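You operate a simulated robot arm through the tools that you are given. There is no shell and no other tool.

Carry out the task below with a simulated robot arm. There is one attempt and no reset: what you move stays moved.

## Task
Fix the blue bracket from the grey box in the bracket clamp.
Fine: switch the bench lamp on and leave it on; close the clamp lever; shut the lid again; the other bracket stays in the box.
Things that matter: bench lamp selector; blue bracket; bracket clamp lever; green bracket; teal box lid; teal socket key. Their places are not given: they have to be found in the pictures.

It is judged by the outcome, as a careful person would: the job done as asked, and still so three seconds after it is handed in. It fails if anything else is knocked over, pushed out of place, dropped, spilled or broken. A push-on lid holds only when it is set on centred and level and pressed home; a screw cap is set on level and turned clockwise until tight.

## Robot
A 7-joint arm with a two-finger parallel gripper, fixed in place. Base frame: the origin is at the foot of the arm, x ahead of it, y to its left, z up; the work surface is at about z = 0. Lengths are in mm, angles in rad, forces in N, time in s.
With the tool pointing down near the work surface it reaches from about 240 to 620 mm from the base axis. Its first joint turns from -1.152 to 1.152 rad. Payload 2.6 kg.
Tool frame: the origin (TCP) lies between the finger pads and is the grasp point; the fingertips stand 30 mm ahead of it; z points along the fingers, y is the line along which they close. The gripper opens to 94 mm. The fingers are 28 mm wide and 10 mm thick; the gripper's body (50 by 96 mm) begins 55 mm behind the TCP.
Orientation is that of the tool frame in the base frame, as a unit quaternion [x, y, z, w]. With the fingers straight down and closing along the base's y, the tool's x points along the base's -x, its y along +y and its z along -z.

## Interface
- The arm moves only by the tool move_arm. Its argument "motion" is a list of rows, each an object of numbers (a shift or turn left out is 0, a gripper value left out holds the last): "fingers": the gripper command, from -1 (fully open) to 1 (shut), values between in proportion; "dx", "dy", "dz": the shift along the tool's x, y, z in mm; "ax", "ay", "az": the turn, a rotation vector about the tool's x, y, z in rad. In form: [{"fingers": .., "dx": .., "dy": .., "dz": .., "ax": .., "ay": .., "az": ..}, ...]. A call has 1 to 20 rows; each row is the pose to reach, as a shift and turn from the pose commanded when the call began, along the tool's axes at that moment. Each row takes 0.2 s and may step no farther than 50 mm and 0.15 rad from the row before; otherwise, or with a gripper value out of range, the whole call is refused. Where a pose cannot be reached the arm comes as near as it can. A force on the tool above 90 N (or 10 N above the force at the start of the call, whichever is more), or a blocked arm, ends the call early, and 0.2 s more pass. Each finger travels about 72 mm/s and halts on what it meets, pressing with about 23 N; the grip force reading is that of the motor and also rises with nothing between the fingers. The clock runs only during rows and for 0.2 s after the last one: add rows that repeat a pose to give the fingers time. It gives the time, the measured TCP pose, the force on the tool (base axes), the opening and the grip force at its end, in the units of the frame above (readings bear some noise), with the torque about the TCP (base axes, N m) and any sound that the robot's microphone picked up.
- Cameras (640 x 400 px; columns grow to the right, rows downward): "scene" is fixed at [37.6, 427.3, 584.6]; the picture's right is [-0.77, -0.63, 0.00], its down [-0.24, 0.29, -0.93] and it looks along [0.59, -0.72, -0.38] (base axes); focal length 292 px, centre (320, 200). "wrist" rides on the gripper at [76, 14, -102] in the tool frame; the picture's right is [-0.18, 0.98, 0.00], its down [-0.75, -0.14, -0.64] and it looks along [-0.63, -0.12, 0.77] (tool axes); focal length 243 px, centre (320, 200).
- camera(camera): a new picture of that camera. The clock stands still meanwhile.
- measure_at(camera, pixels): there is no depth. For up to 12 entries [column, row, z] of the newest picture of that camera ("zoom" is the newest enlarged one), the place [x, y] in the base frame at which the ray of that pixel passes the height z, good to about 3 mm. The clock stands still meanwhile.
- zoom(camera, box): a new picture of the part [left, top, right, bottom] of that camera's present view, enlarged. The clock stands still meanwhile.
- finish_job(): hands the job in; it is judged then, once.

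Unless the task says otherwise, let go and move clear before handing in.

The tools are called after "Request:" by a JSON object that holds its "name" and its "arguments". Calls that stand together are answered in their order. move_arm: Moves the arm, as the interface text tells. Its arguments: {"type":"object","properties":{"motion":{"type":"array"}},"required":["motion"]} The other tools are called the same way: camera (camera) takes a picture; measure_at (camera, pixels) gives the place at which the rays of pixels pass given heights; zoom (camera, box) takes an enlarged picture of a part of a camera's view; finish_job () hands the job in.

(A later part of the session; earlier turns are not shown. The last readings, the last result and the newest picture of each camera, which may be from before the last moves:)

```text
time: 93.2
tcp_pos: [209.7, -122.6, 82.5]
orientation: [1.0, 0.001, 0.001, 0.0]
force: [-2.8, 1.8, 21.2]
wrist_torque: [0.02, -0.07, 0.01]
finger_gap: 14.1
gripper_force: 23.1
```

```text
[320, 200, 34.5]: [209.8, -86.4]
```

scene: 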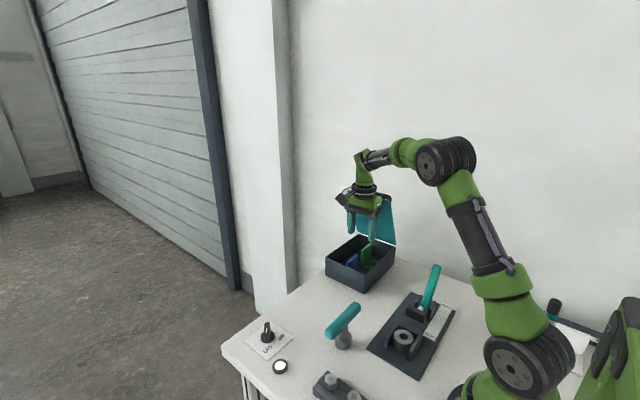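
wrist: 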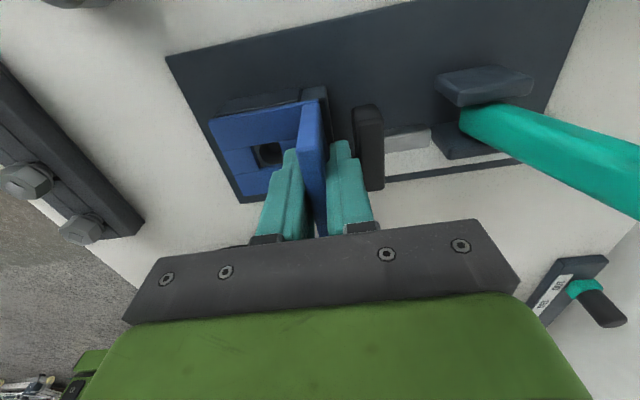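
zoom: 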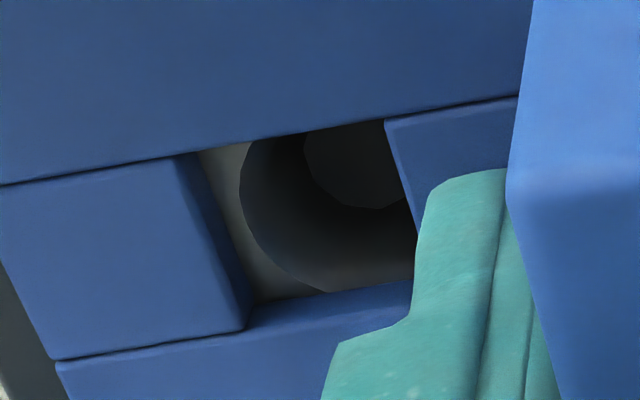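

The bore's centre is about 2 mm toward −y of the hole's centre. I'll lift slightly, shift 2 mm in −y, set it down again, and then release.

Request:
{"name": "move_arm", "arguments": {"motion": [{"fingers": 1, "dz": -3}, {"dz": -4}, {"dz": -4, "dy": 2, "dx": 0.5}, {"dz": -4, "dy": 2, "dx": 0.5}, {"dz": -1.5, "dy": 2, "dx": 0.5}, {"dz": -0.5, "dy": 2, "dx": 0.5}, {"dz": -0.5, "dy": 2, "dx": 0.5}]}}

Request:
{"name": "zoom", "arguments": {"camera": "wrist", "box": [240, 125, 300, 180]}}

Request:
{"name": "zoom", "arguments": {"camera": "scene", "box": [385, 300, 435, 360]}}

```text
time: 94.8
tcp_pos: [210.3, -125.2, 82.2]
orientation: [1.0, 0.002, 0.0, 0.0]
force: [-1.3, 0.2, -1.3]
wrist_torque: [-0.04, 0.02, -0.02]
finger_gap: 14.1
gripper_force: 23.2
```

```text
7.27 times, centred on (270, 152) of wrist
```

zoom: 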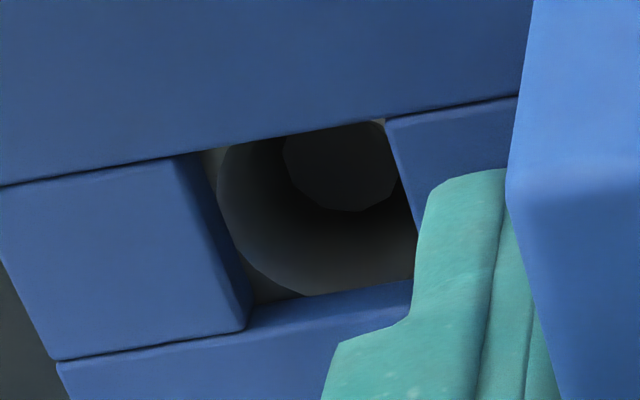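

```text
6.67 times, centred on (410, 330) of scene
```

zoom: 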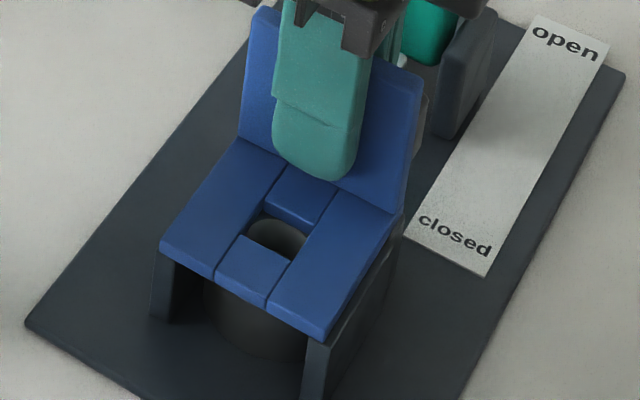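

Now the bore is centred in the hole. It isn't pressing yet (−1.3 N), so I'll lower until it touches.

Request:
{"name": "move_arm", "arguments": {"motion": [{"fingers": 1, "dz": 1}, {"dz": 1}, {"dz": 1}]}}

Request:
{"name": "move_arm", "arguments": {"motion": [{"fingers": 1, "dz": 1}, {"dz": 1}, {"dz": 1}]}}

```text
time: 95.6
tcp_pos: [210.2, -124.0, 81.7]
orientation: [1.0, 0.002, 0.0, 0.0]
force: [-5.4, 2.3, 20.9]
wrist_torque: [0.04, -0.06, 0.04]
finger_gap: 14.2
gripper_force: 23.6
```

```text
time: 96.4
tcp_pos: [211.0, -124.9, 80.5]
orientation: [1.0, 0.002, 0.001, 0.0]
force: [0.1, 2.4, 21.3]
wrist_torque: [0.04, -0.12, 0.02]
finger_gap: 14.3
gripper_force: 23.4
```

It's seated (21 N, the pads slip slightly). I'll open just to 22 mm, since the pusher is close behind, and lift straight up.

Request:
{"name": "move_arm", "arguments": {"motion": [{"fingers": 0.7}, {"fingers": 0.53}, {"fingers": 0.53}, {"fingers": 0.53}, {"fingers": 0.53, "dz": -15}, {"dz": -40}, {"dz": -75}, {"dz": -110}, {"dz": -110}]}}

Request:
{"name": "camera", "arguments": {"camera": "wrist"}}

Request:
{"name": "zoom", "arguments": {"camera": "scene", "box": [375, 270, 455, 370]}}

```text
time: 98.4
tcp_pos: [209.9, -123.2, 189.4]
orientation: [1.0, 0.002, 0.0, 0.0]
force: [-0.3, -0.3, 0.6]
wrist_torque: [0.03, 0.0, 0.02]
finger_gap: 22.0
gripper_force: 0.0
```

```text
taken
```

wrist: 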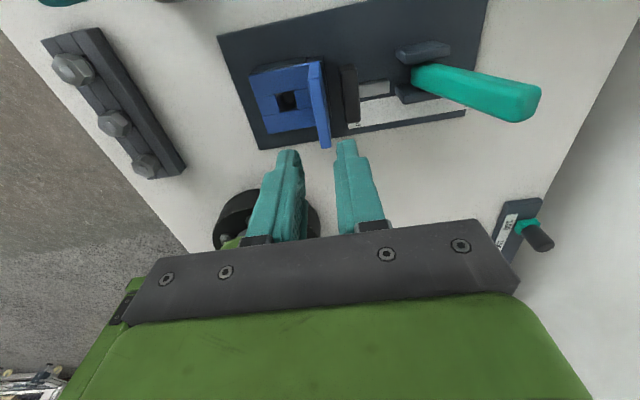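

```text
4.00 times, centred on (415, 320) of scene
```

zoom: 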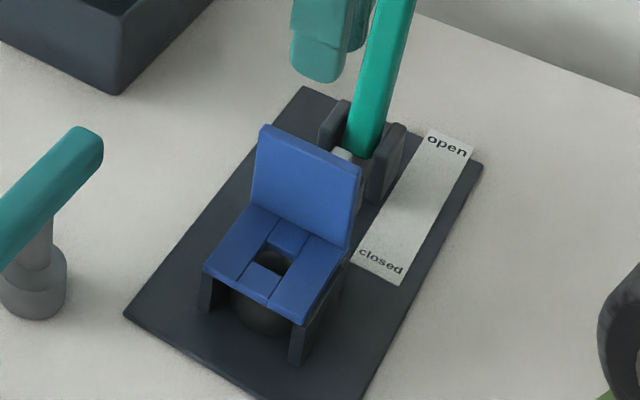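

The bracket sits squarely on the support, facing the pusher. Now I'll close the fingers, go behind the lever (y≈−312), and push it toward "closed" from there, well clear of the bracket.

Request:
{"name": "move_arm", "arguments": {"motion": [{"fingers": 1, "dz": -25}, {"fingers": 1, "dz": -25, "dy": 40}, {"dz": -25, "dy": 85}, {"dz": -25, "dy": 130}, {"dz": -25, "dy": 170}, {"dz": -25, "dy": 192}, {"dz": 10, "dy": 192}, {"dz": 45, "dy": 192}, {"dz": 74, "dy": 192}, {"dz": 74, "dy": 192}]}}

Request:
{"name": "zoom", "arguments": {"camera": "scene", "box": [375, 220, 475, 360]}}

Request:
{"name": "camera", "arguments": {"camera": "wrist"}}

```text
time: 100.6
tcp_pos: [210.9, -316.5, 116.4]
orientation: [1.0, 0.001, 0.0, 0.001]
force: [-1.2, -0.5, -0.1]
wrist_torque: [-0.01, 0.01, -0.02]
finger_gap: 0.0
gripper_force: 23.2
```

```text
2.86 times, centred on (425, 290) of scene
```

zoom: 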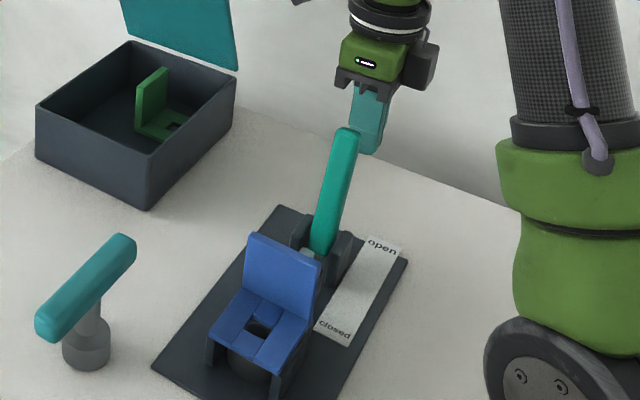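

```text
taken
```

wrist: 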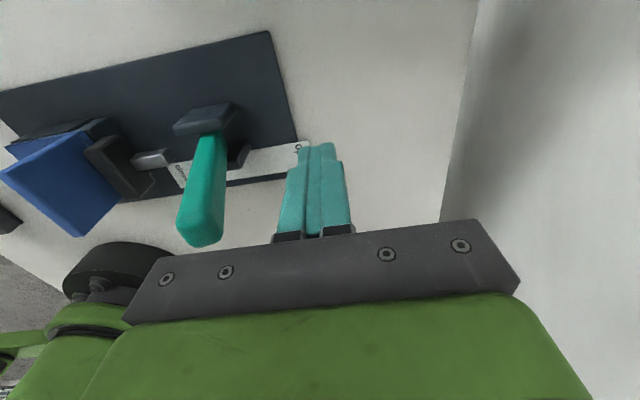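

The closed fingers are behind the lever. I'll push in +y in stages and watch.

Request:
{"name": "move_arm", "arguments": {"motion": [{"fingers": 1, "dy": -12}, {"dy": -24}, {"dy": -34}, {"dy": -44}, {"dy": -54}, {"dy": -64}, {"dy": -74}, {"dy": -74}]}}

Request:
{"name": "zoom", "arguments": {"camera": "scene", "box": [375, 220, 475, 360]}}

```text
time: 102.4
tcp_pos: [210.9, -242.7, 117.3]
orientation: [1.0, 0.002, 0.001, -0.001]
force: [0.1, -0.6, 1.0]
wrist_torque: [0.01, 0.0, -0.01]
finger_gap: 0.2
gripper_force: 23.3
```

```text
2.86 times, centred on (425, 290) of scene
```

zoom: 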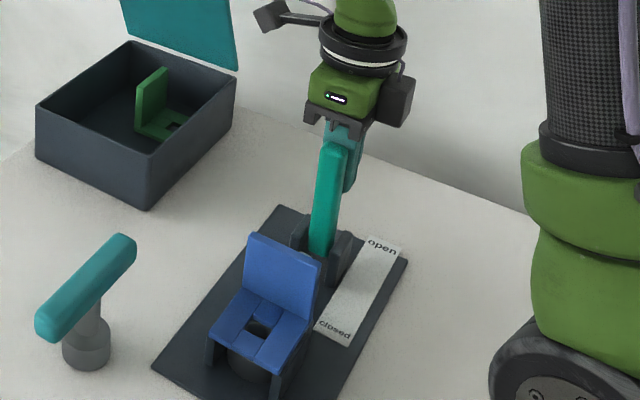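

Request:
{"name": "move_arm", "arguments": {"motion": [{"fingers": 1, "dy": -8}, {"dy": -16}, {"dy": -24}, {"dy": -32}, {"dy": -38}, {"dy": -38}]}}

Request:
{"name": "zoom", "arguments": {"camera": "scene", "box": [375, 240, 465, 360]}}

```text
time: 103.8
tcp_pos: [209.7, -210.1, 116.9]
orientation: [1.0, 0.003, 0.003, 0.007]
force: [-8.5, -37.3, 5.8]
wrist_torque: [-1.08, 0.25, 0.04]
finger_gap: 0.0
gripper_force: 23.4
```

```text
3.33 times, centred on (420, 300) of scene
```

zoom: 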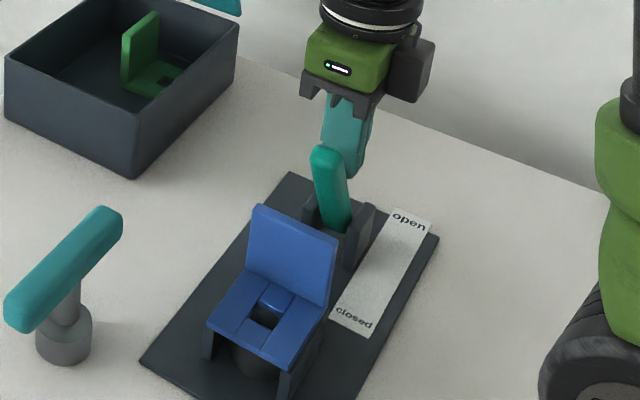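

Resistance has risen to 37 N. I'll check that the bracket isn't being shifted before pushing on.

Request:
{"name": "zoom", "arguments": {"camera": "scene", "box": [385, 300, 435, 360]}}

Request:
{"name": "camera", "arguments": {"camera": "wrist"}}

```text
6.67 times, centred on (410, 330) of scene
```

zoom: 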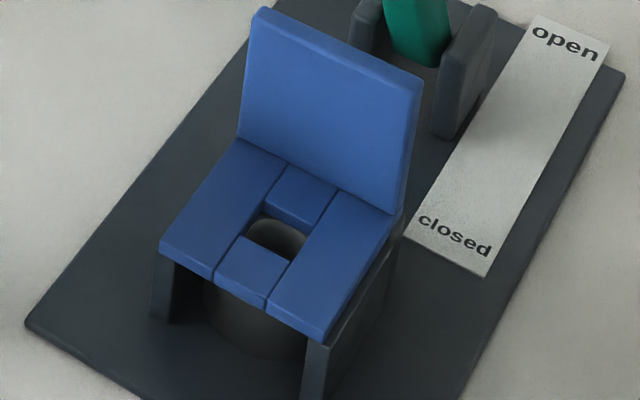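

```text
taken
```

wrist: 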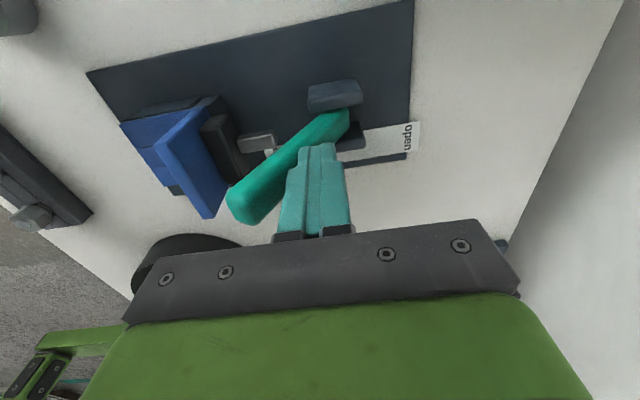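

The bracket hasn't moved. I'll continue pushing in small steps.

Request:
{"name": "move_arm", "arguments": {"motion": [{"fingers": 1, "dy": -4}, {"dy": -8}, {"dy": -12}, {"dy": -12}]}}

Request:
{"name": "zoom", "arguments": {"camera": "scene", "box": [380, 260, 450, 360]}}

Request:
{"name": "zoom", "arguments": {"camera": "wrist", "box": [80, 40, 380, 240]}}

```text
time: 104.8
tcp_pos: [211.1, -207.8, 119.7]
orientation: [1.0, 0.004, 0.006, 0.02]
force: [-11.4, -78.3, -0.3]
wrist_torque: [-2.39, 0.36, 0.09]
finger_gap: 0.1
gripper_force: 23.0
```

```text
4.00 times, centred on (415, 310) of scene
```

zoom: 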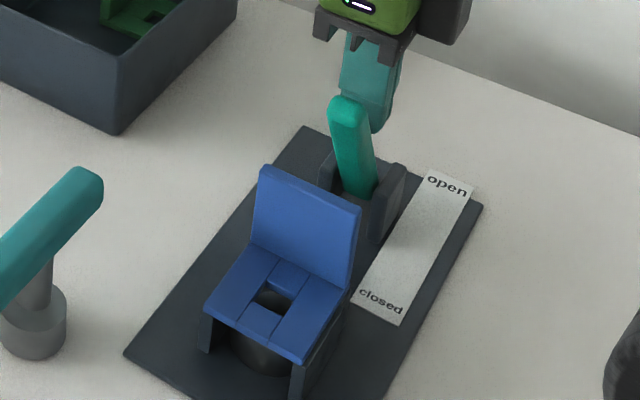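

```text
2.00 times, centred on (230, 140) of wrist
```

zoom: 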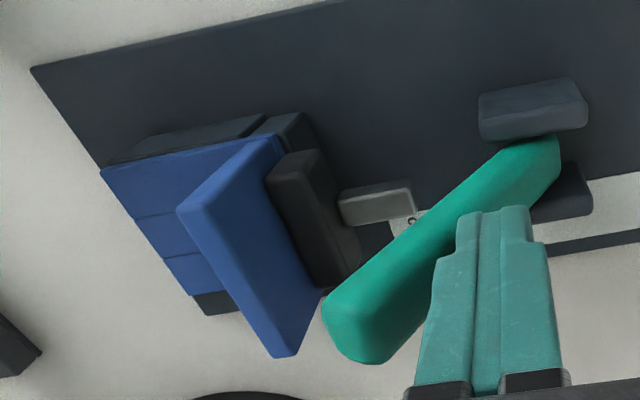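

The lever stalls at 78 N at the same angle as its empty end position (tip at (421,284)), so it is at its closed stop. I'll ease off and examine the gap between the pusher and the bracket.

Request:
{"name": "move_arm", "arguments": {"motion": [{"fingers": 1, "dy": 10}, {"dy": 35}, {"dy": 50, "dz": -40}, {"dy": 50, "dz": -80}, {"dy": 20, "dz": -110}, {"dy": -20, "dz": -115, "dx": 20}, {"dy": -50, "dz": -115, "dx": 50}, {"dy": -50, "dz": -115, "dx": 50}]}}

Request:
{"name": "camera", "arguments": {"camera": "wrist"}}

Request:
{"name": "zoom", "arguments": {"camera": "scene", "box": [385, 275, 445, 355]}}

```text
time: 106.6
tcp_pos: [259.6, -142.2, 230.0]
orientation: [1.0, 0.002, 0.0, 0.0]
force: [0.9, -0.6, 0.4]
wrist_torque: [-0.01, -0.05, 0.0]
finger_gap: 0.0
gripper_force: 22.5
```

```text
taken
```

wrist: 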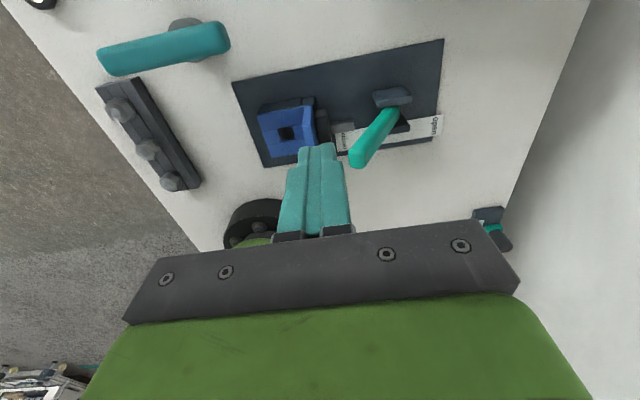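

```text
5.00 times, centred on (415, 315) of scene
```

zoom: 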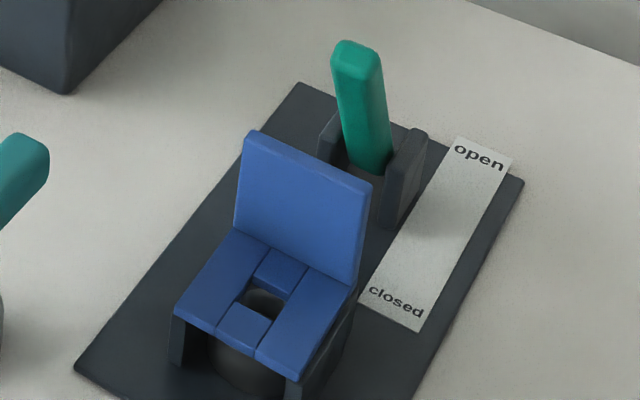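

Request:
{"name": "zoom", "arguments": {"camera": "wrist", "box": [230, 70, 450, 190]}}

Request:
{"name": "zoom", "arguments": {"camera": "wrist", "box": [285, 85, 365, 155]}}

```text
2.91 times, centred on (340, 130) of wrist
```

zoom: 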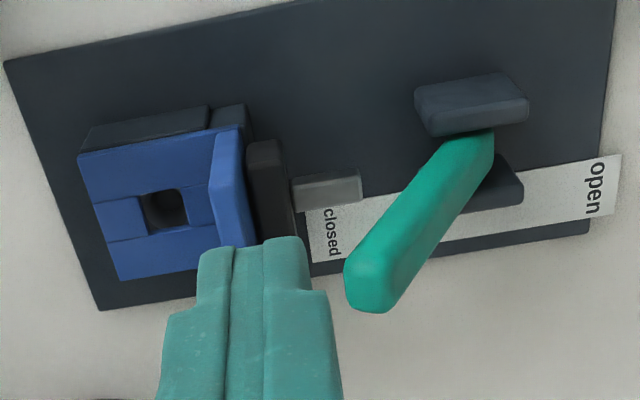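

```text
5.71 times, centred on (325, 120) of wrist
```

zoom: 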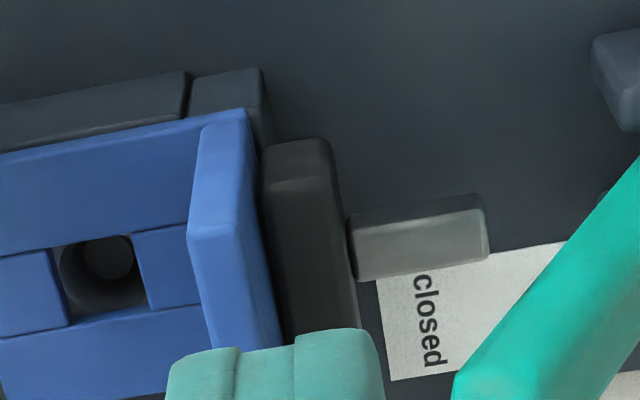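

The pusher stands right behind the upright with only a hairline gap. I'll measure the lever angle and that gap.

Request:
{"name": "measure_at", "arguments": {"camera": "wrist", "pixels": [[357, 159, 125], [357, 159, 135], [357, 159, 145], [394, 112, 40], [394, 112, 55], [394, 112, 70], [311.8, 104, 95], [314, 110, 66], [316, 112, 66], [353, 122, 60], [350, 163, 130]]}}

Request:
{"name": "measure_at", "arguments": {"camera": "scene", "pixels": [[422.5, 285, 125], [422.5, 285, 135], [422.5, 285, 145], [427, 307, 55], [427, 307, 65]]}}

```text
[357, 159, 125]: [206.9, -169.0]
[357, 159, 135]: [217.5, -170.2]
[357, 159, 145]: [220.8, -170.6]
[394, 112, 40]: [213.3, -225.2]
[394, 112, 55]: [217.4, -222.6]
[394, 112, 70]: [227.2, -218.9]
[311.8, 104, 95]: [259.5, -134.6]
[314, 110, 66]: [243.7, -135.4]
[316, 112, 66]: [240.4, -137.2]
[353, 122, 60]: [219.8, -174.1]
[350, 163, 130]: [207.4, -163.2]
```

```text
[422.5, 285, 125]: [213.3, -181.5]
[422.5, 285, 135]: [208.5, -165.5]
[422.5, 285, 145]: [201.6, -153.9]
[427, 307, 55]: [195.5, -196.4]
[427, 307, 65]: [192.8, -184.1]
```

Request:
{"name": "measure_at", "arguments": {"camera": "wrist", "pixels": [[312.2, 104.6, 36], [312.2, 104.6, 40], [314.8, 111.2, 40.5], [326.5, 109.8, 40.5], [308.5, 124.5, 95], [303, 107.5, 36], [316, 117.5, 66]]}}

Request:
{"name": "zoom", "arguments": {"camera": "wrist", "box": [300, 95, 340, 135]}}

```text
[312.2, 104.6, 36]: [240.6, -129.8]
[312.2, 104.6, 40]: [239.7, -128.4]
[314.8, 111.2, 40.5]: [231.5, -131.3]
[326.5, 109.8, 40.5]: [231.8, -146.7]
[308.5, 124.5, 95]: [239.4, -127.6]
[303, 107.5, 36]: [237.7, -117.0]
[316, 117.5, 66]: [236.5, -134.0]
```

```text
10.00 times, centred on (320, 115) of wrist
```

zoom: 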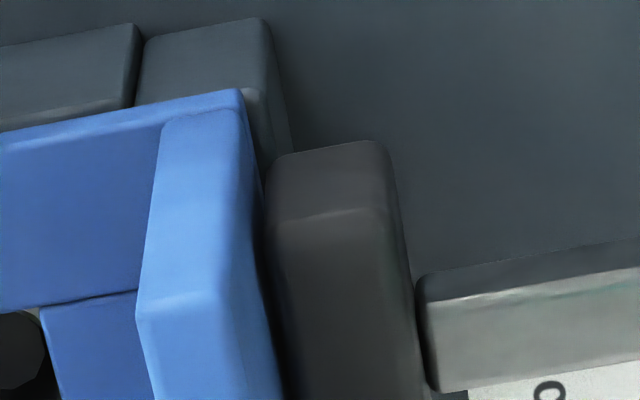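

The pusher front is at y≈−132 against the upright at −129.5, so a 1–2 mm gap remains and the lever is at about +31° (open was −36°). It may have a few degrees left, so I'll press again nearer the lever's tip, where I have more leverage.

Request:
{"name": "move_arm", "arguments": {"motion": [{"fingers": 1, "dy": 40}, {"dy": 80, "dx": -20}, {"dy": 80, "dx": -50}, {"dy": 80, "dx": -50, "dz": 40}, {"dy": 80, "dx": -50, "dz": 80}, {"dy": 80, "dx": -50, "dz": 80}]}}

Request:
{"name": "move_arm", "arguments": {"motion": [{"fingers": 1, "dy": -8}, {"dy": -16}, {"dy": -22}, {"dy": -26, "dz": 1}, {"dy": -26, "dz": 1}]}}

Request:
{"name": "zoom", "arguments": {"camera": "scene", "box": [385, 265, 445, 345]}}

```text
time: 108.0
tcp_pos: [208.8, -222.3, 151.5]
orientation: [1.0, 0.002, 0.0, 0.0]
force: [-0.1, 0.6, -0.6]
wrist_torque: [-0.02, 0.01, 0.02]
finger_gap: 0.1
gripper_force: 22.9
```

```text
time: 109.2
tcp_pos: [210.2, -196.8, 150.7]
orientation: [1.0, 0.002, 0.0, -0.001]
force: [0.3, 0.0, 0.0]
wrist_torque: [0.02, 0.03, -0.04]
finger_gap: 0.1
gripper_force: 22.7
```

```text
5.00 times, centred on (415, 305) of scene
```

zoom: 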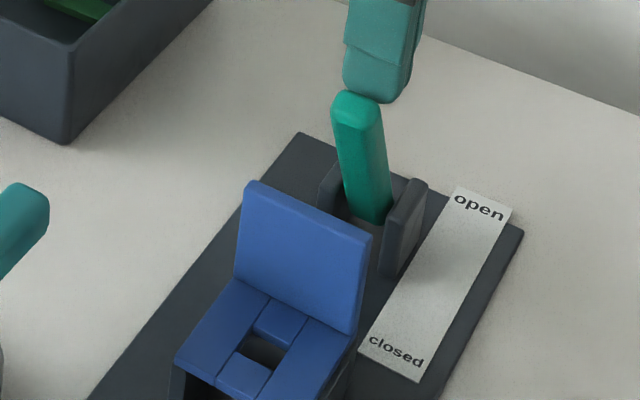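

No contact yet; I'll go on a bit.

Request:
{"name": "move_arm", "arguments": {"motion": [{"fingers": 1, "dy": -4}, {"dy": -8}, {"dy": -10, "dz": 1}, {"dy": -10, "dz": 1}]}}

Request:
{"name": "move_arm", "arguments": {"motion": [{"fingers": 1, "dy": -3, "dz": 1}, {"dy": -5, "dz": 2}, {"dy": -5, "dz": 2}]}}

Request:
{"name": "zoom", "arguments": {"camera": "scene", "box": [385, 265, 445, 345]}}

```text
time: 110.2
tcp_pos: [210.9, -189.5, 150.0]
orientation: [1.0, 0.003, 0.001, 0.004]
force: [-7.6, -30.9, 11.5]
wrist_torque: [-0.83, 0.23, 0.03]
finger_gap: 0.1
gripper_force: 22.3
```

```text
time: 111.0
tcp_pos: [211.3, -188.1, 150.1]
orientation: [1.0, 0.004, 0.004, 0.009]
force: [-17.1, -43.1, 34.3]
wrist_torque: [-1.04, 0.48, 0.19]
finger_gap: 0.0
gripper_force: 22.6
```

```text
5.00 times, centred on (415, 305) of scene
```

zoom: 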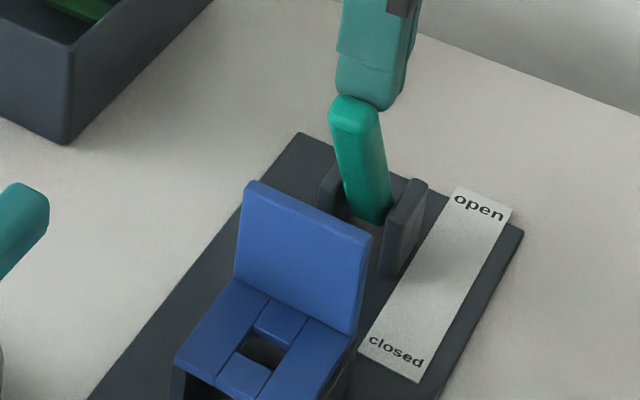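

The lever is firmly at its closed stop (55 N at the tip gives only elastic motion). The closed pusher plane coincides with the jaw's back plane, which confirms this seat. I'll leave the lever closed and gently nudge the bracket the last 1–2 mm back against the pusher from its front side.

Request:
{"name": "move_arm", "arguments": {"motion": [{"fingers": 1, "dy": 10, "dz": -4}, {"dy": 20, "dz": -30}, {"dy": 10, "dz": -60}, {"dy": -25, "dz": -70}, {"dy": -65, "dz": -70}, {"dy": -97, "dz": -60}, {"dy": -97, "dz": -20}, {"dy": -97, "dz": 10}, {"dy": -97, "dz": 10}]}}

Request:
{"name": "zoom", "arguments": {"camera": "scene", "box": [375, 245, 455, 355]}}

Request:
{"name": "camera", "arguments": {"camera": "wrist"}}

```text
time: 113.0
tcp_pos: [207.0, -84.6, 136.6]
orientation: [1.0, 0.001, 0.0, 0.0]
force: [0.3, -1.2, 0.1]
wrist_torque: [0.01, -0.01, -0.01]
finger_gap: 0.0
gripper_force: 22.8
```

```text
3.64 times, centred on (415, 300) of scene
```

zoom: 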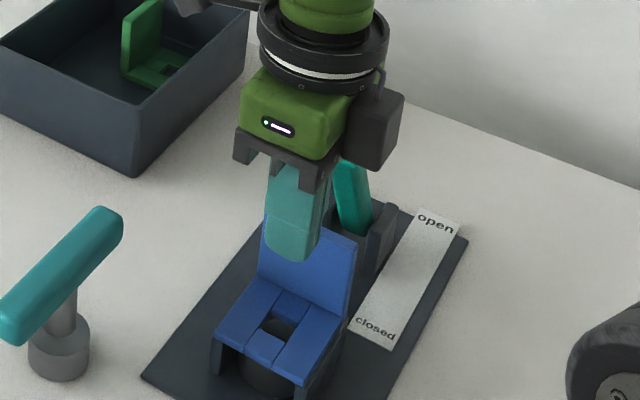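

```text
taken
```

wrist: 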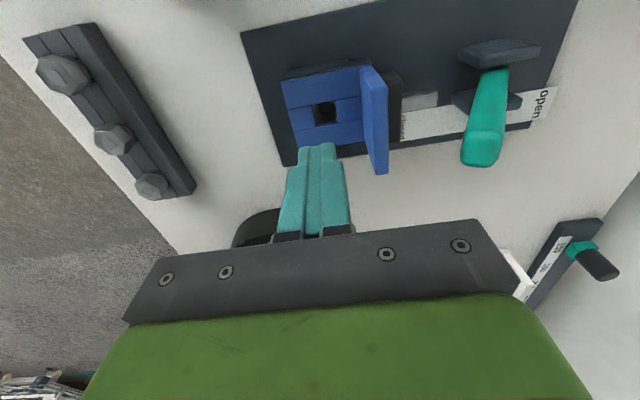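

I'm above the bracket's base. I'll lower in front of the upright and then nudge it in −y in small steps.

Request:
{"name": "move_arm", "arguments": {"motion": [{"fingers": 1, "dx": 4, "dy": 7}, {"dx": 4, "dy": 7, "dz": 30}, {"dx": 4, "dy": 7, "dz": 57}, {"dx": 4, "dy": 7, "dz": 57}]}}

Request:
{"name": "zoom", "arguments": {"camera": "scene", "box": [375, 255, 455, 355]}}

```text
time: 114.0
tcp_pos: [211.7, -90.8, 80.1]
orientation: [1.0, 0.001, 0.0, 0.0]
force: [-0.5, 0.7, -1.4]
wrist_torque: [0.02, -0.02, 0.01]
finger_gap: 0.3
gripper_force: 22.9
```

```text
4.00 times, centred on (415, 305) of scene
```

zoom: 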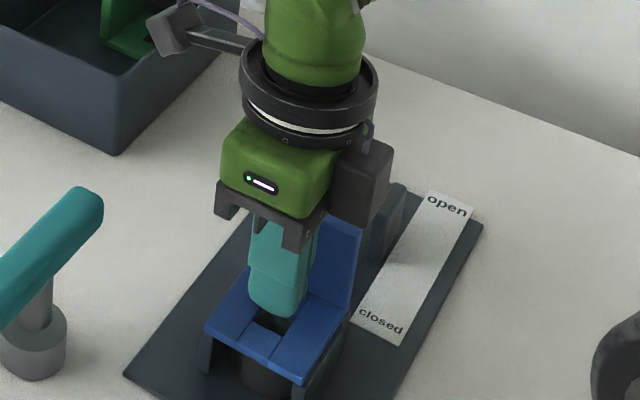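

Request:
{"name": "move_arm", "arguments": {"motion": [{"fingers": 1, "dy": 5}, {"dy": 10}, {"dy": 11}]}}

Request:
{"name": "move_arm", "arguments": {"motion": [{"fingers": 1, "dy": 1}, {"dy": 1.5}, {"dy": 1.5}]}}

Request:
{"name": "move_arm", "arguments": {"motion": [{"fingers": 1, "dy": 1}, {"dy": 1.5}, {"dy": 1.5}]}}

```text
time: 114.8
tcp_pos: [213.3, -101.4, 80.6]
orientation: [1.0, 0.002, 0.0, 0.001]
force: [-0.1, -0.6, 0.2]
wrist_torque: [0.01, 0.02, -0.01]
finger_gap: 0.0
gripper_force: 23.0
```

```text
time: 115.6
tcp_pos: [212.6, -105.0, 80.1]
orientation: [1.0, 0.001, 0.0, 0.0]
force: [0.5, 0.0, 0.4]
wrist_torque: [-0.01, -0.02, 0.05]
finger_gap: 0.0
gripper_force: 22.5
```

```text
time: 116.4
tcp_pos: [213.1, -105.0, 80.6]
orientation: [1.0, 0.002, 0.0, 0.0]
force: [-0.9, 1.1, 0.4]
wrist_torque: [0.01, 0.01, -0.01]
finger_gap: 0.0
gripper_force: 23.5
```

Request:
{"name": "move_arm", "arguments": {"motion": [{"fingers": 1, "dy": 1}, {"dy": 1.5}, {"dy": 1.5}]}}

Request:
{"name": "move_arm", "arguments": {"motion": [{"fingers": 1, "dy": 1}, {"dy": 1}]}}

Request:
{"name": "zoom", "arguments": {"camera": "wrist", "box": [240, 60, 420, 200]}}

```text
time: 117.2
tcp_pos: [213.6, -106.9, 79.6]
orientation: [1.0, 0.003, 0.0, 0.0]
force: [0.6, 3.4, 0.0]
wrist_torque: [0.0, 0.04, 0.0]
finger_gap: 0.2
gripper_force: 22.5
```

```text
time: 117.8
tcp_pos: [213.3, -108.0, 79.7]
orientation: [1.0, 0.001, 0.0, -0.001]
force: [-1.1, 6.9, 2.7]
wrist_torque: [-0.04, 0.01, 0.02]
finger_gap: 0.2
gripper_force: 23.0
```

```text
2.86 times, centred on (330, 130) of wrist
```

zoom: 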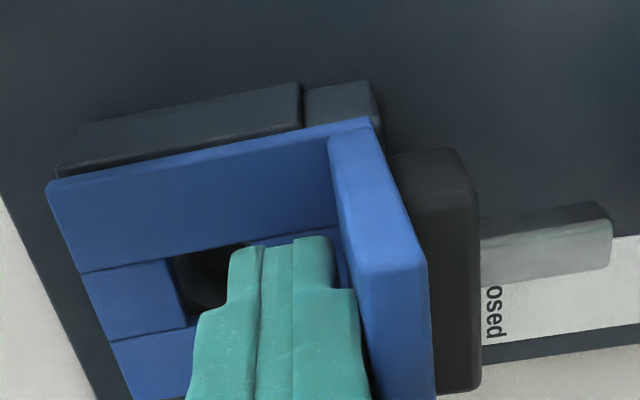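

The force rises to 7 N after about 1–2 mm of motion, so the bracket now bears on the pusher. I'll back off and lift, then inspect.

Request:
{"name": "move_arm", "arguments": {"motion": [{"fingers": 1, "dy": -6}, {"dy": -9}, {"dy": -9, "dz": -30}, {"dy": -9, "dz": -75}, {"dy": -5, "dz": -115}, {"dy": 20, "dz": -150, "dx": 25}, {"dy": 35, "dz": -150, "dx": 50}, {"dy": 35, "dz": -150, "dx": 50}]}}

Request:
{"name": "zoom", "arguments": {"camera": "wrist", "box": [230, 60, 450, 200]}}

Request:
{"name": "zoom", "arguments": {"camera": "scene", "box": [385, 275, 445, 355]}}

Request:
{"name": "zoom", "arguments": {"camera": "wrist", "box": [285, 85, 365, 155]}}

```text
time: 119.6
tcp_pos: [264.7, -144.3, 230.5]
orientation: [1.0, 0.002, 0.001, 0.0]
force: [0.3, 0.0, 0.7]
wrist_torque: [-0.03, -0.03, 0.01]
finger_gap: 0.0
gripper_force: 23.1
```

```text
2.86 times, centred on (340, 130) of wrist
```

zoom: 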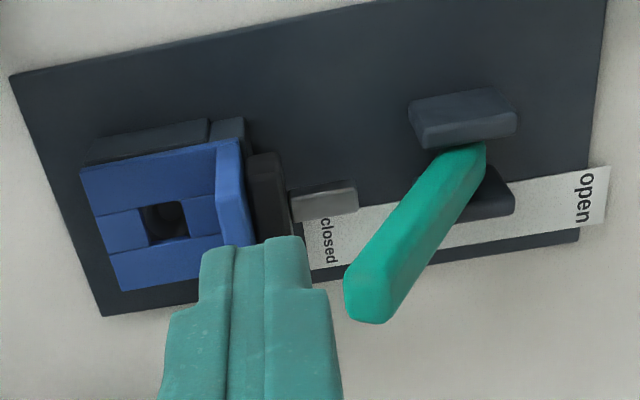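

```text
5.00 times, centred on (415, 315) of scene
```

zoom: 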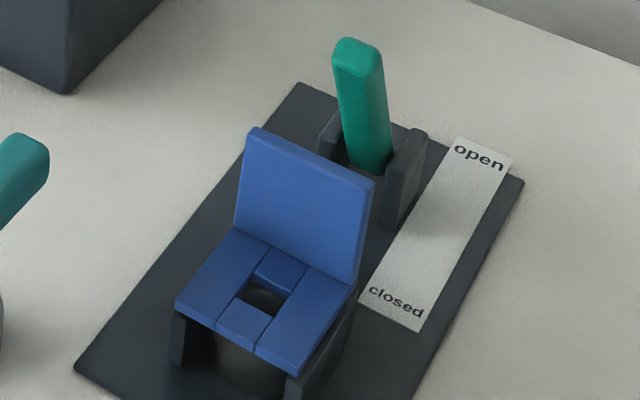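

```text
5.71 times, centred on (325, 120) of wrist
```

zoom: 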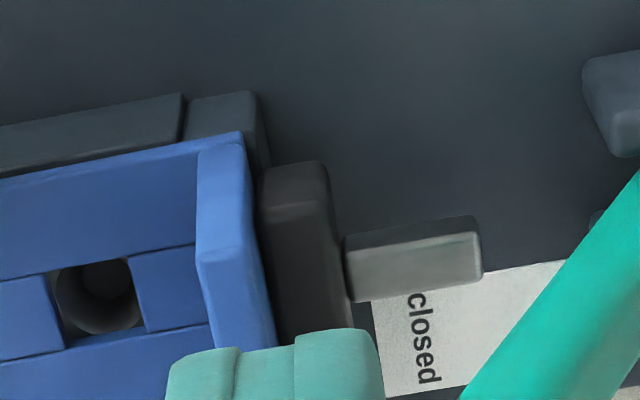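

The bracket is snug to the pusher, but my nudge may have moved the lever back a degree (tip now (358,40) in the zoom). I'll press the lever closed once more from behind its tip.

Request:
{"name": "move_arm", "arguments": {"motion": [{"fingers": 1, "dy": 40}, {"dy": 78, "dx": -20}, {"dy": 78, "dx": -54}, {"dy": 78, "dx": -54, "dz": 40}, {"dy": 78, "dx": -54, "dz": 80}, {"dy": 70, "dx": -54, "dz": 80}, {"dy": 60, "dx": -54, "dz": 80}, {"dy": 52, "dx": -54, "dz": 80}, {"dy": 44, "dx": -54, "dz": 81}, {"dy": 40, "dx": -54, "dz": 82}, {"dy": 37, "dx": -54, "dz": 83}, {"dy": 37, "dx": -54, "dz": 83}]}}

Request:
{"name": "zoom", "arguments": {"camera": "scene", "box": [385, 275, 445, 355]}}

```text
time: 122.2
tcp_pos: [209.2, -188.5, 149.4]
orientation: [1.0, 0.005, 0.003, 0.011]
force: [-13.6, -50.2, 20.2]
wrist_torque: [-1.37, 0.4, 0.08]
finger_gap: 0.0
gripper_force: 22.9
```

```text
5.00 times, centred on (415, 315) of scene
```

zoom: 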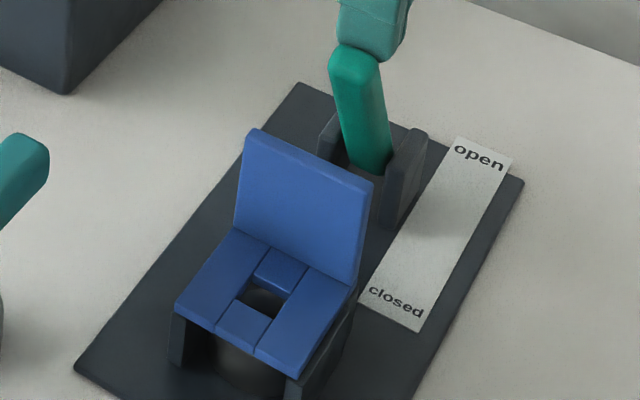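

The lever is pressed to its stop again (same place, 50 N). I'll back away and verify, then go on to the lid.

Request:
{"name": "move_arm", "arguments": {"motion": [{"fingers": 1, "dy": 8}, {"dy": 25, "dz": -20}, {"dy": 25, "dz": -60}, {"dy": 10, "dz": -80, "dx": 20}, {"dy": -20, "dz": -80, "dx": 50}, {"dy": -45, "dz": -80, "dx": 55}, {"dy": -45, "dz": -80, "dx": 55}]}}

Request:
{"name": "zoom", "arguments": {"camera": "wrist", "box": [230, 60, 450, 200]}}

Request:
{"name": "zoom", "arguments": {"camera": "scene", "box": [385, 275, 445, 355]}}

Request:
{"name": "zoom", "arguments": {"camera": "wrist", "box": [285, 85, 365, 155]}}

```text
time: 123.8
tcp_pos: [263.8, -135.2, 227.1]
orientation: [1.0, 0.001, 0.0, 0.0]
force: [0.5, 0.5, 0.2]
wrist_torque: [0.0, -0.01, 0.01]
finger_gap: 0.1
gripper_force: 23.1
```

```text
2.86 times, centred on (340, 130) of wrist
```

zoom: 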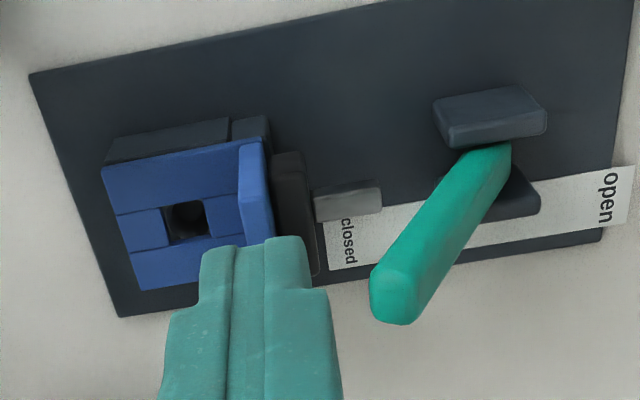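

```text
5.00 times, centred on (415, 315) of scene
```

zoom: 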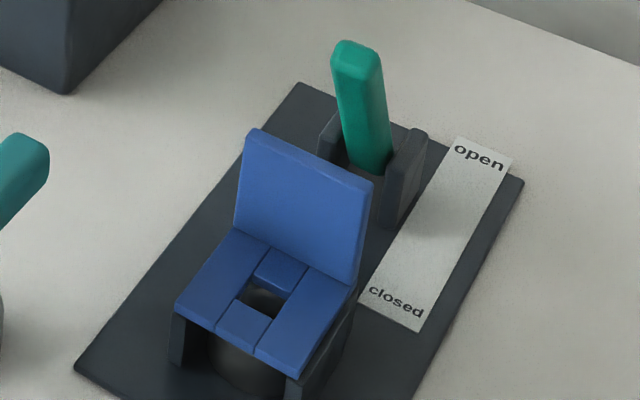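

```text
5.71 times, centred on (325, 120) of wrist
```

zoom: 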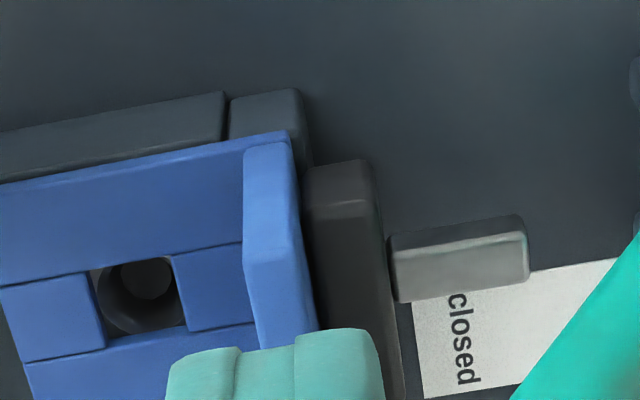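

The bracket is seated and the lever is closed. Next is the lid: I'll insert the closed fingers behind the lid's upper edge (y≈−330, between the handle legs) and pull it forward. First I move above that area.

Request:
{"name": "move_arm", "arguments": {"motion": [{"fingers": 1, "dz": -30, "dx": 20}, {"dz": -60, "dx": 45, "dy": 20}, {"dz": -80, "dx": 80, "dy": 45}, {"dz": -90, "dx": 115, "dy": 75}, {"dz": -90, "dx": 145, "dy": 100}, {"dz": -90, "dx": 161, "dy": 120}, {"dz": -90, "dx": 161, "dy": 120}]}}

Request:
{"name": "camera", "arguments": {"camera": "scene"}}

Request:
{"name": "camera", "arguments": {"camera": "wrist"}}

```text
time: 125.4
tcp_pos: [426.3, -255.0, 317.7]
orientation: [1.0, 0.002, 0.0, 0.0]
force: [-0.1, 1.0, 0.3]
wrist_torque: [0.01, 0.03, -0.05]
finger_gap: 0.1
gripper_force: 22.9
```

```text
taken
```

scene: 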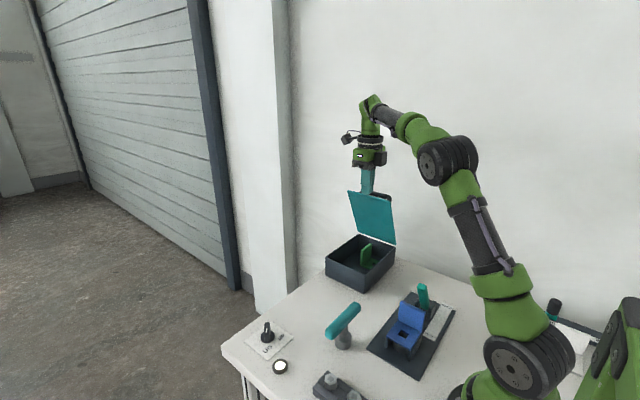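

```text
taken
```

wrist: 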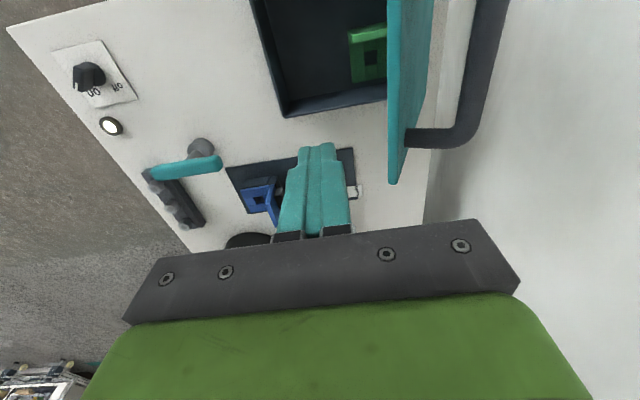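

Request:
{"name": "move_arm", "arguments": {"motion": [{"fingers": 1, "dy": 30}, {"dy": 60}, {"dy": 78}, {"dy": 78}]}}

Request:
{"name": "zoom", "arguments": {"camera": "scene", "box": [320, 140, 420, 260]}}

Request:
{"name": "camera", "arguments": {"camera": "wrist"}}

```text
time: 126.4
tcp_pos: [427.3, -332.8, 317.6]
orientation: [1.0, 0.001, 0.0, 0.0]
force: [0.5, -0.7, -0.2]
wrist_torque: [0.0, 0.01, -0.06]
finger_gap: 0.0
gripper_force: 23.0
```

```text
3.33 times, centred on (370, 200) of scene
```

zoom: 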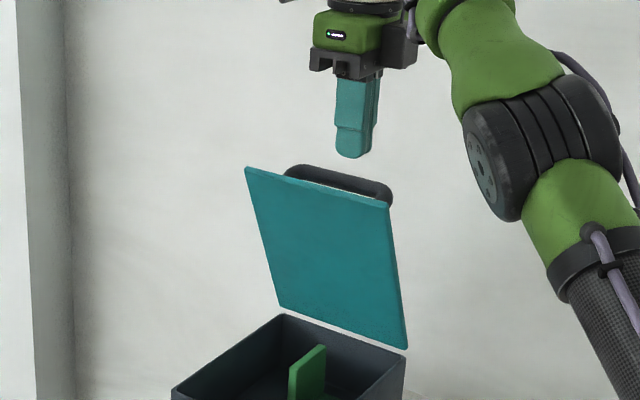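

```text
taken
```

wrist: 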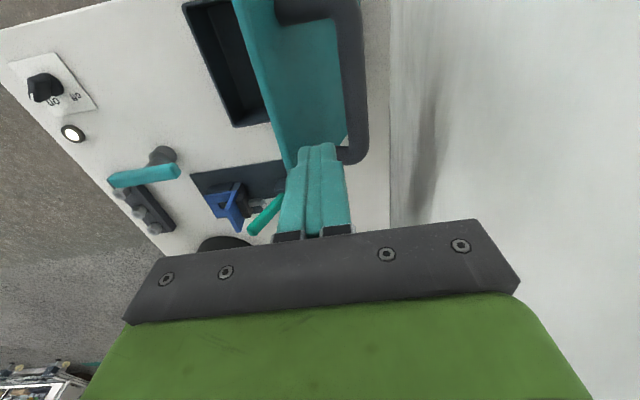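

Request:
{"name": "measure_at", "arguments": {"camera": "wrist", "pixels": [[287, 168, 261], [265, 90, 261], [265, 90, 255], [358, 120, 248], [358, 120, 255], [341, 120, 248], [341, 120, 255], [368, 120, 250]]}}

Request:
{"name": "zoom", "arguments": {"camera": "wrist", "box": [220, 0, 400, 180]}}

```text
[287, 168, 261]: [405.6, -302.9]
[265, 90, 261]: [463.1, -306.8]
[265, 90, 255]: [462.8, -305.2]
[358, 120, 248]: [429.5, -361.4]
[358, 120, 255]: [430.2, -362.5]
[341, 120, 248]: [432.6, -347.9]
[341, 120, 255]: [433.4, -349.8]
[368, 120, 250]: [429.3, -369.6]
```

```text
2.22 times, centred on (310, 90) of wrist
```

zoom: 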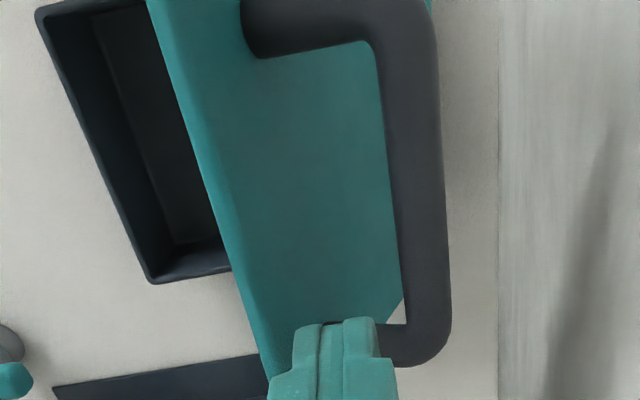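

The lid edge is at y≈−304 and the handle bar spans y −348 to −369, leaving room for the fingers around y=−333. I'll lower the tips just behind the lid's edge.

Request:
{"name": "move_arm", "arguments": {"motion": [{"fingers": 1, "dx": 8}, {"dx": 8, "dz": 20}, {"dx": 8, "dz": 38}, {"dx": 8, "dz": 38}]}}

Request:
{"name": "zoom", "arguments": {"camera": "scene", "box": [320, 140, 420, 260]}}

Request:
{"name": "zoom", "arguments": {"camera": "wrist", "box": [220, 0, 400, 180]}}

```text
time: 127.4
tcp_pos: [444.4, -339.6, 285.2]
orientation: [1.0, 0.001, 0.0, -0.001]
force: [0.0, 0.1, 0.0]
wrist_torque: [-0.02, 0.01, -0.02]
finger_gap: 0.1
gripper_force: 22.8
out of reach, approached as far as the arm can: row 1, 2, 3, 4
```

```text
3.33 times, centred on (370, 200) of scene
```

zoom: 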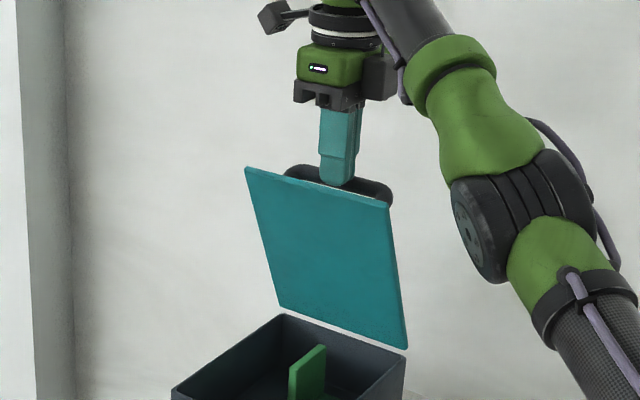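

```text
2.22 times, centred on (310, 90) of wrist
```

zoom: 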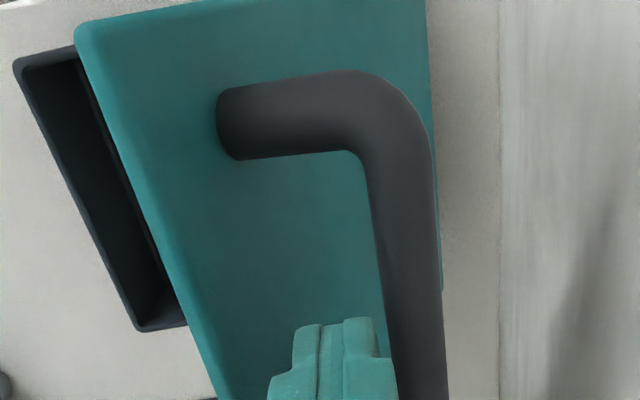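

The arm hit a reach limit and stopped at (444,−340,285), with the tips between the lid and the handle. I'll now move in +y gently to meet the lid.

Request:
{"name": "move_arm", "arguments": {"motion": [{"fingers": 1, "dy": -5}, {"dy": -10, "dz": 2}, {"dy": -14, "dz": 4}, {"dy": -14, "dz": 4}]}}

Request:
{"name": "zoom", "arguments": {"camera": "scene", "box": [320, 140, 420, 260]}}

```text
time: 128.4
tcp_pos: [451.3, -329.8, 285.6]
orientation: [1.0, 0.002, 0.0, -0.001]
force: [0.0, 0.2, -0.8]
wrist_torque: [0.01, -0.03, -0.02]
finger_gap: 0.0
gripper_force: 22.9
out of reach, approached as far as the arm can: row 2, 3, 4
```

```text
3.33 times, centred on (370, 200) of scene
```

zoom: 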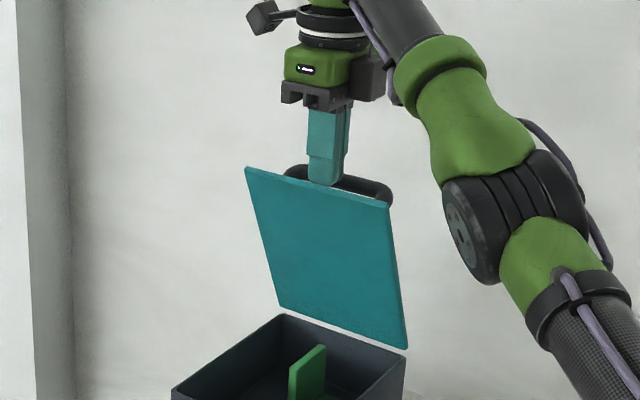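

The arm is sliding along a reach boundary (radius ≈559 at this height). Moving toward larger x should stay reachable, so I'll go to about x=468 while pulling +y.

Request:
{"name": "move_arm", "arguments": {"motion": [{"fingers": 1, "dx": 12, "dy": 0}, {"dx": 22, "dy": -4, "dz": 2}, {"dx": 26, "dy": -8, "dz": 4}, {"dx": 30, "dy": -12, "dz": 6}, {"dx": 30, "dy": -12, "dz": 6}]}}

Request:
{"name": "zoom", "arguments": {"camera": "scene", "box": [320, 140, 420, 260]}}

```text
time: 129.6
tcp_pos: [465.2, -320.0, 279.5]
orientation: [1.0, 0.003, 0.002, -0.001]
force: [-2.4, -1.4, -0.6]
wrist_torque: [-0.05, 0.02, 0.01]
finger_gap: 0.2
gripper_force: 22.9
out of reach, approached as far as the arm can: row 1, 2, 3, 4, 5
```

```text
3.33 times, centred on (370, 200) of scene
```

zoom: 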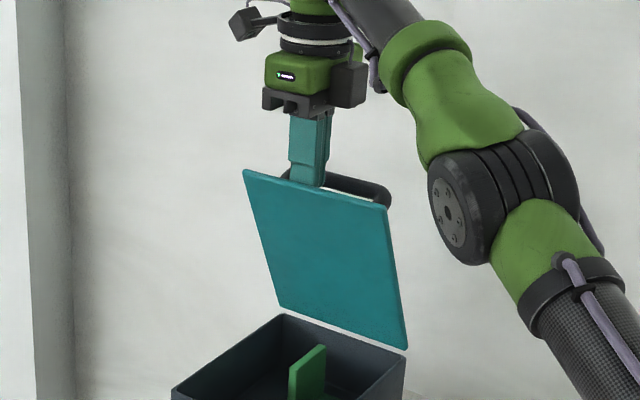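

The tips now bear on the lid's back edge and it has begun to move. I'll continue along the lid's arc at x≈470.

Request:
{"name": "move_arm", "arguments": {"motion": [{"fingers": 1, "dx": 5, "dy": -8, "dz": 4}, {"dx": 6, "dy": -14, "dz": 8}, {"dx": 6, "dy": -20, "dz": 12}, {"dx": 6, "dy": -20, "dz": 12}]}}

Request:
{"name": "zoom", "arguments": {"camera": "scene", "box": [320, 140, 420, 260]}}

```text
time: 130.6
tcp_pos: [469.4, -300.0, 267.5]
orientation: [1.0, 0.002, 0.0, 0.0]
force: [-0.1, -0.1, 1.0]
wrist_torque: [-0.01, -0.03, -0.03]
finger_gap: 0.0
gripper_force: 23.3
```

```text
3.33 times, centred on (370, 200) of scene
```

zoom: 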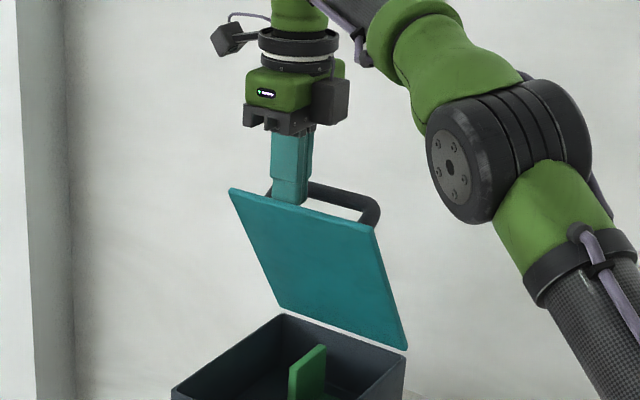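

The lid follows. I'll keep tracing its arc downward.

Request:
{"name": "move_arm", "arguments": {"motion": [{"fingers": 1, "dy": -14, "dz": 11}, {"dy": -28, "dz": 24}, {"dy": -40, "dz": 36}, {"dy": -50, "dz": 49}, {"dy": -58, "dz": 61}, {"dy": -58, "dz": 61}]}}

Request:
{"name": "zoom", "arguments": {"camera": "scene", "box": [320, 160, 420, 280]}}

```text
time: 132.0
tcp_pos: [469.8, -241.1, 205.9]
orientation: [1.0, 0.002, 0.0, 0.0]
force: [0.9, 0.5, 0.8]
wrist_torque: [-0.03, -0.01, -0.04]
finger_gap: 0.0
gripper_force: 23.0
```

```text
3.33 times, centred on (370, 220) of scene
```

zoom: 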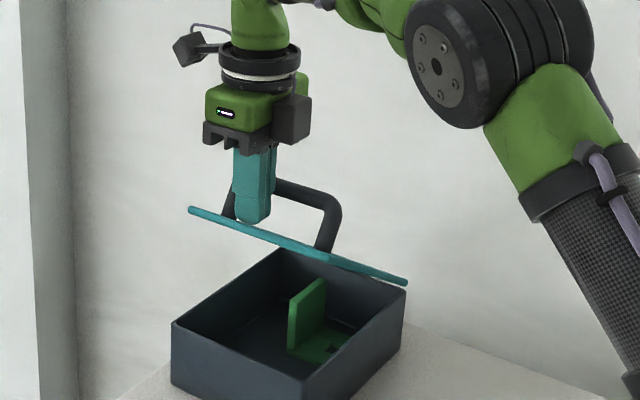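

The lid is at about 30°. I'll continue down, staying in front of the handle bar.

Request:
{"name": "move_arm", "arguments": {"motion": [{"fingers": 1, "dy": -13, "dz": 11}, {"dy": -22, "dz": 23}, {"dy": -29, "dz": 36}, {"dy": -34, "dz": 48}, {"dy": -37, "dz": 59}, {"dy": -38, "dz": 71}, {"dy": -38.5, "dz": 81}, {"dy": -38.5, "dz": 86}, {"dy": -38.5, "dz": 86}]}}

Request:
{"name": "zoom", "arguments": {"camera": "scene", "box": [310, 180, 410, 300]}}

```text
time: 134.0
tcp_pos: [470.4, -204.3, 121.3]
orientation: [1.0, 0.002, 0.0, 0.0]
force: [0.9, -0.5, -0.1]
wrist_torque: [-0.03, 0.03, -0.01]
finger_gap: 0.0
gripper_force: 23.0
```

```text
3.33 times, centred on (360, 240) of scene
```

zoom: 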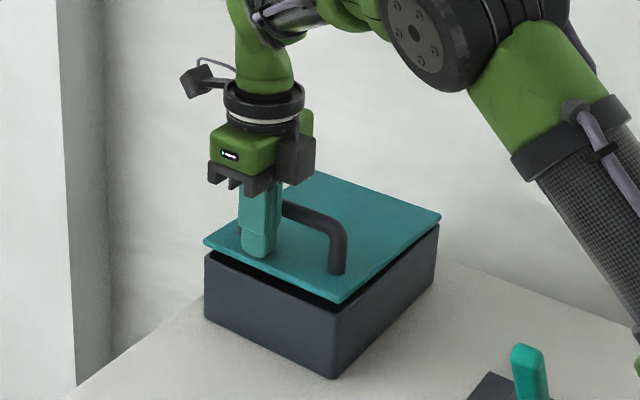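

Nearly shut, with a small gap left at the front. I'll press down in small steps until I feel it seat.

Request:
{"name": "move_arm", "arguments": {"motion": [{"fingers": 1, "dz": 3}, {"dz": 6}, {"dz": 8}, {"dz": 8}]}}

Request:
{"name": "move_arm", "arguments": {"motion": [{"fingers": 1, "dz": 2}, {"dz": 3}, {"dz": 3}]}}

Request:
{"name": "zoom", "arguments": {"camera": "scene", "box": [310, 180, 410, 300]}}

```text
time: 135.0
tcp_pos: [470.1, -204.1, 113.4]
orientation: [1.0, 0.002, 0.0, -0.001]
force: [0.6, 2.7, 0.3]
wrist_torque: [-0.05, -0.01, -0.03]
finger_gap: 0.1
gripper_force: 23.4
```

```text
time: 135.8
tcp_pos: [469.7, -203.0, 111.2]
orientation: [1.0, 0.002, 0.002, -0.001]
force: [-10.6, 13.6, 23.9]
wrist_torque: [0.03, 0.56, -0.11]
finger_gap: 0.0
gripper_force: 23.0
```

```text
3.33 times, centred on (360, 240) of scene
```

zoom: 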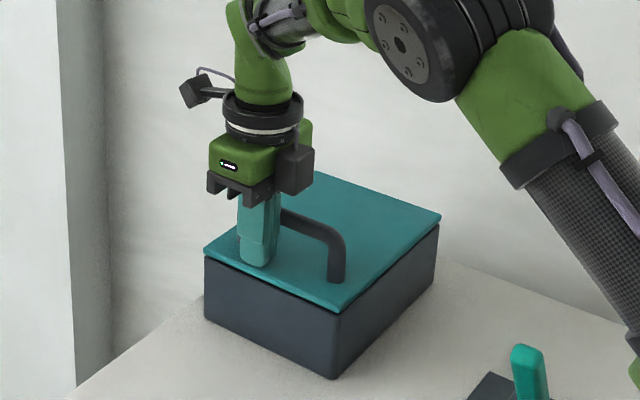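

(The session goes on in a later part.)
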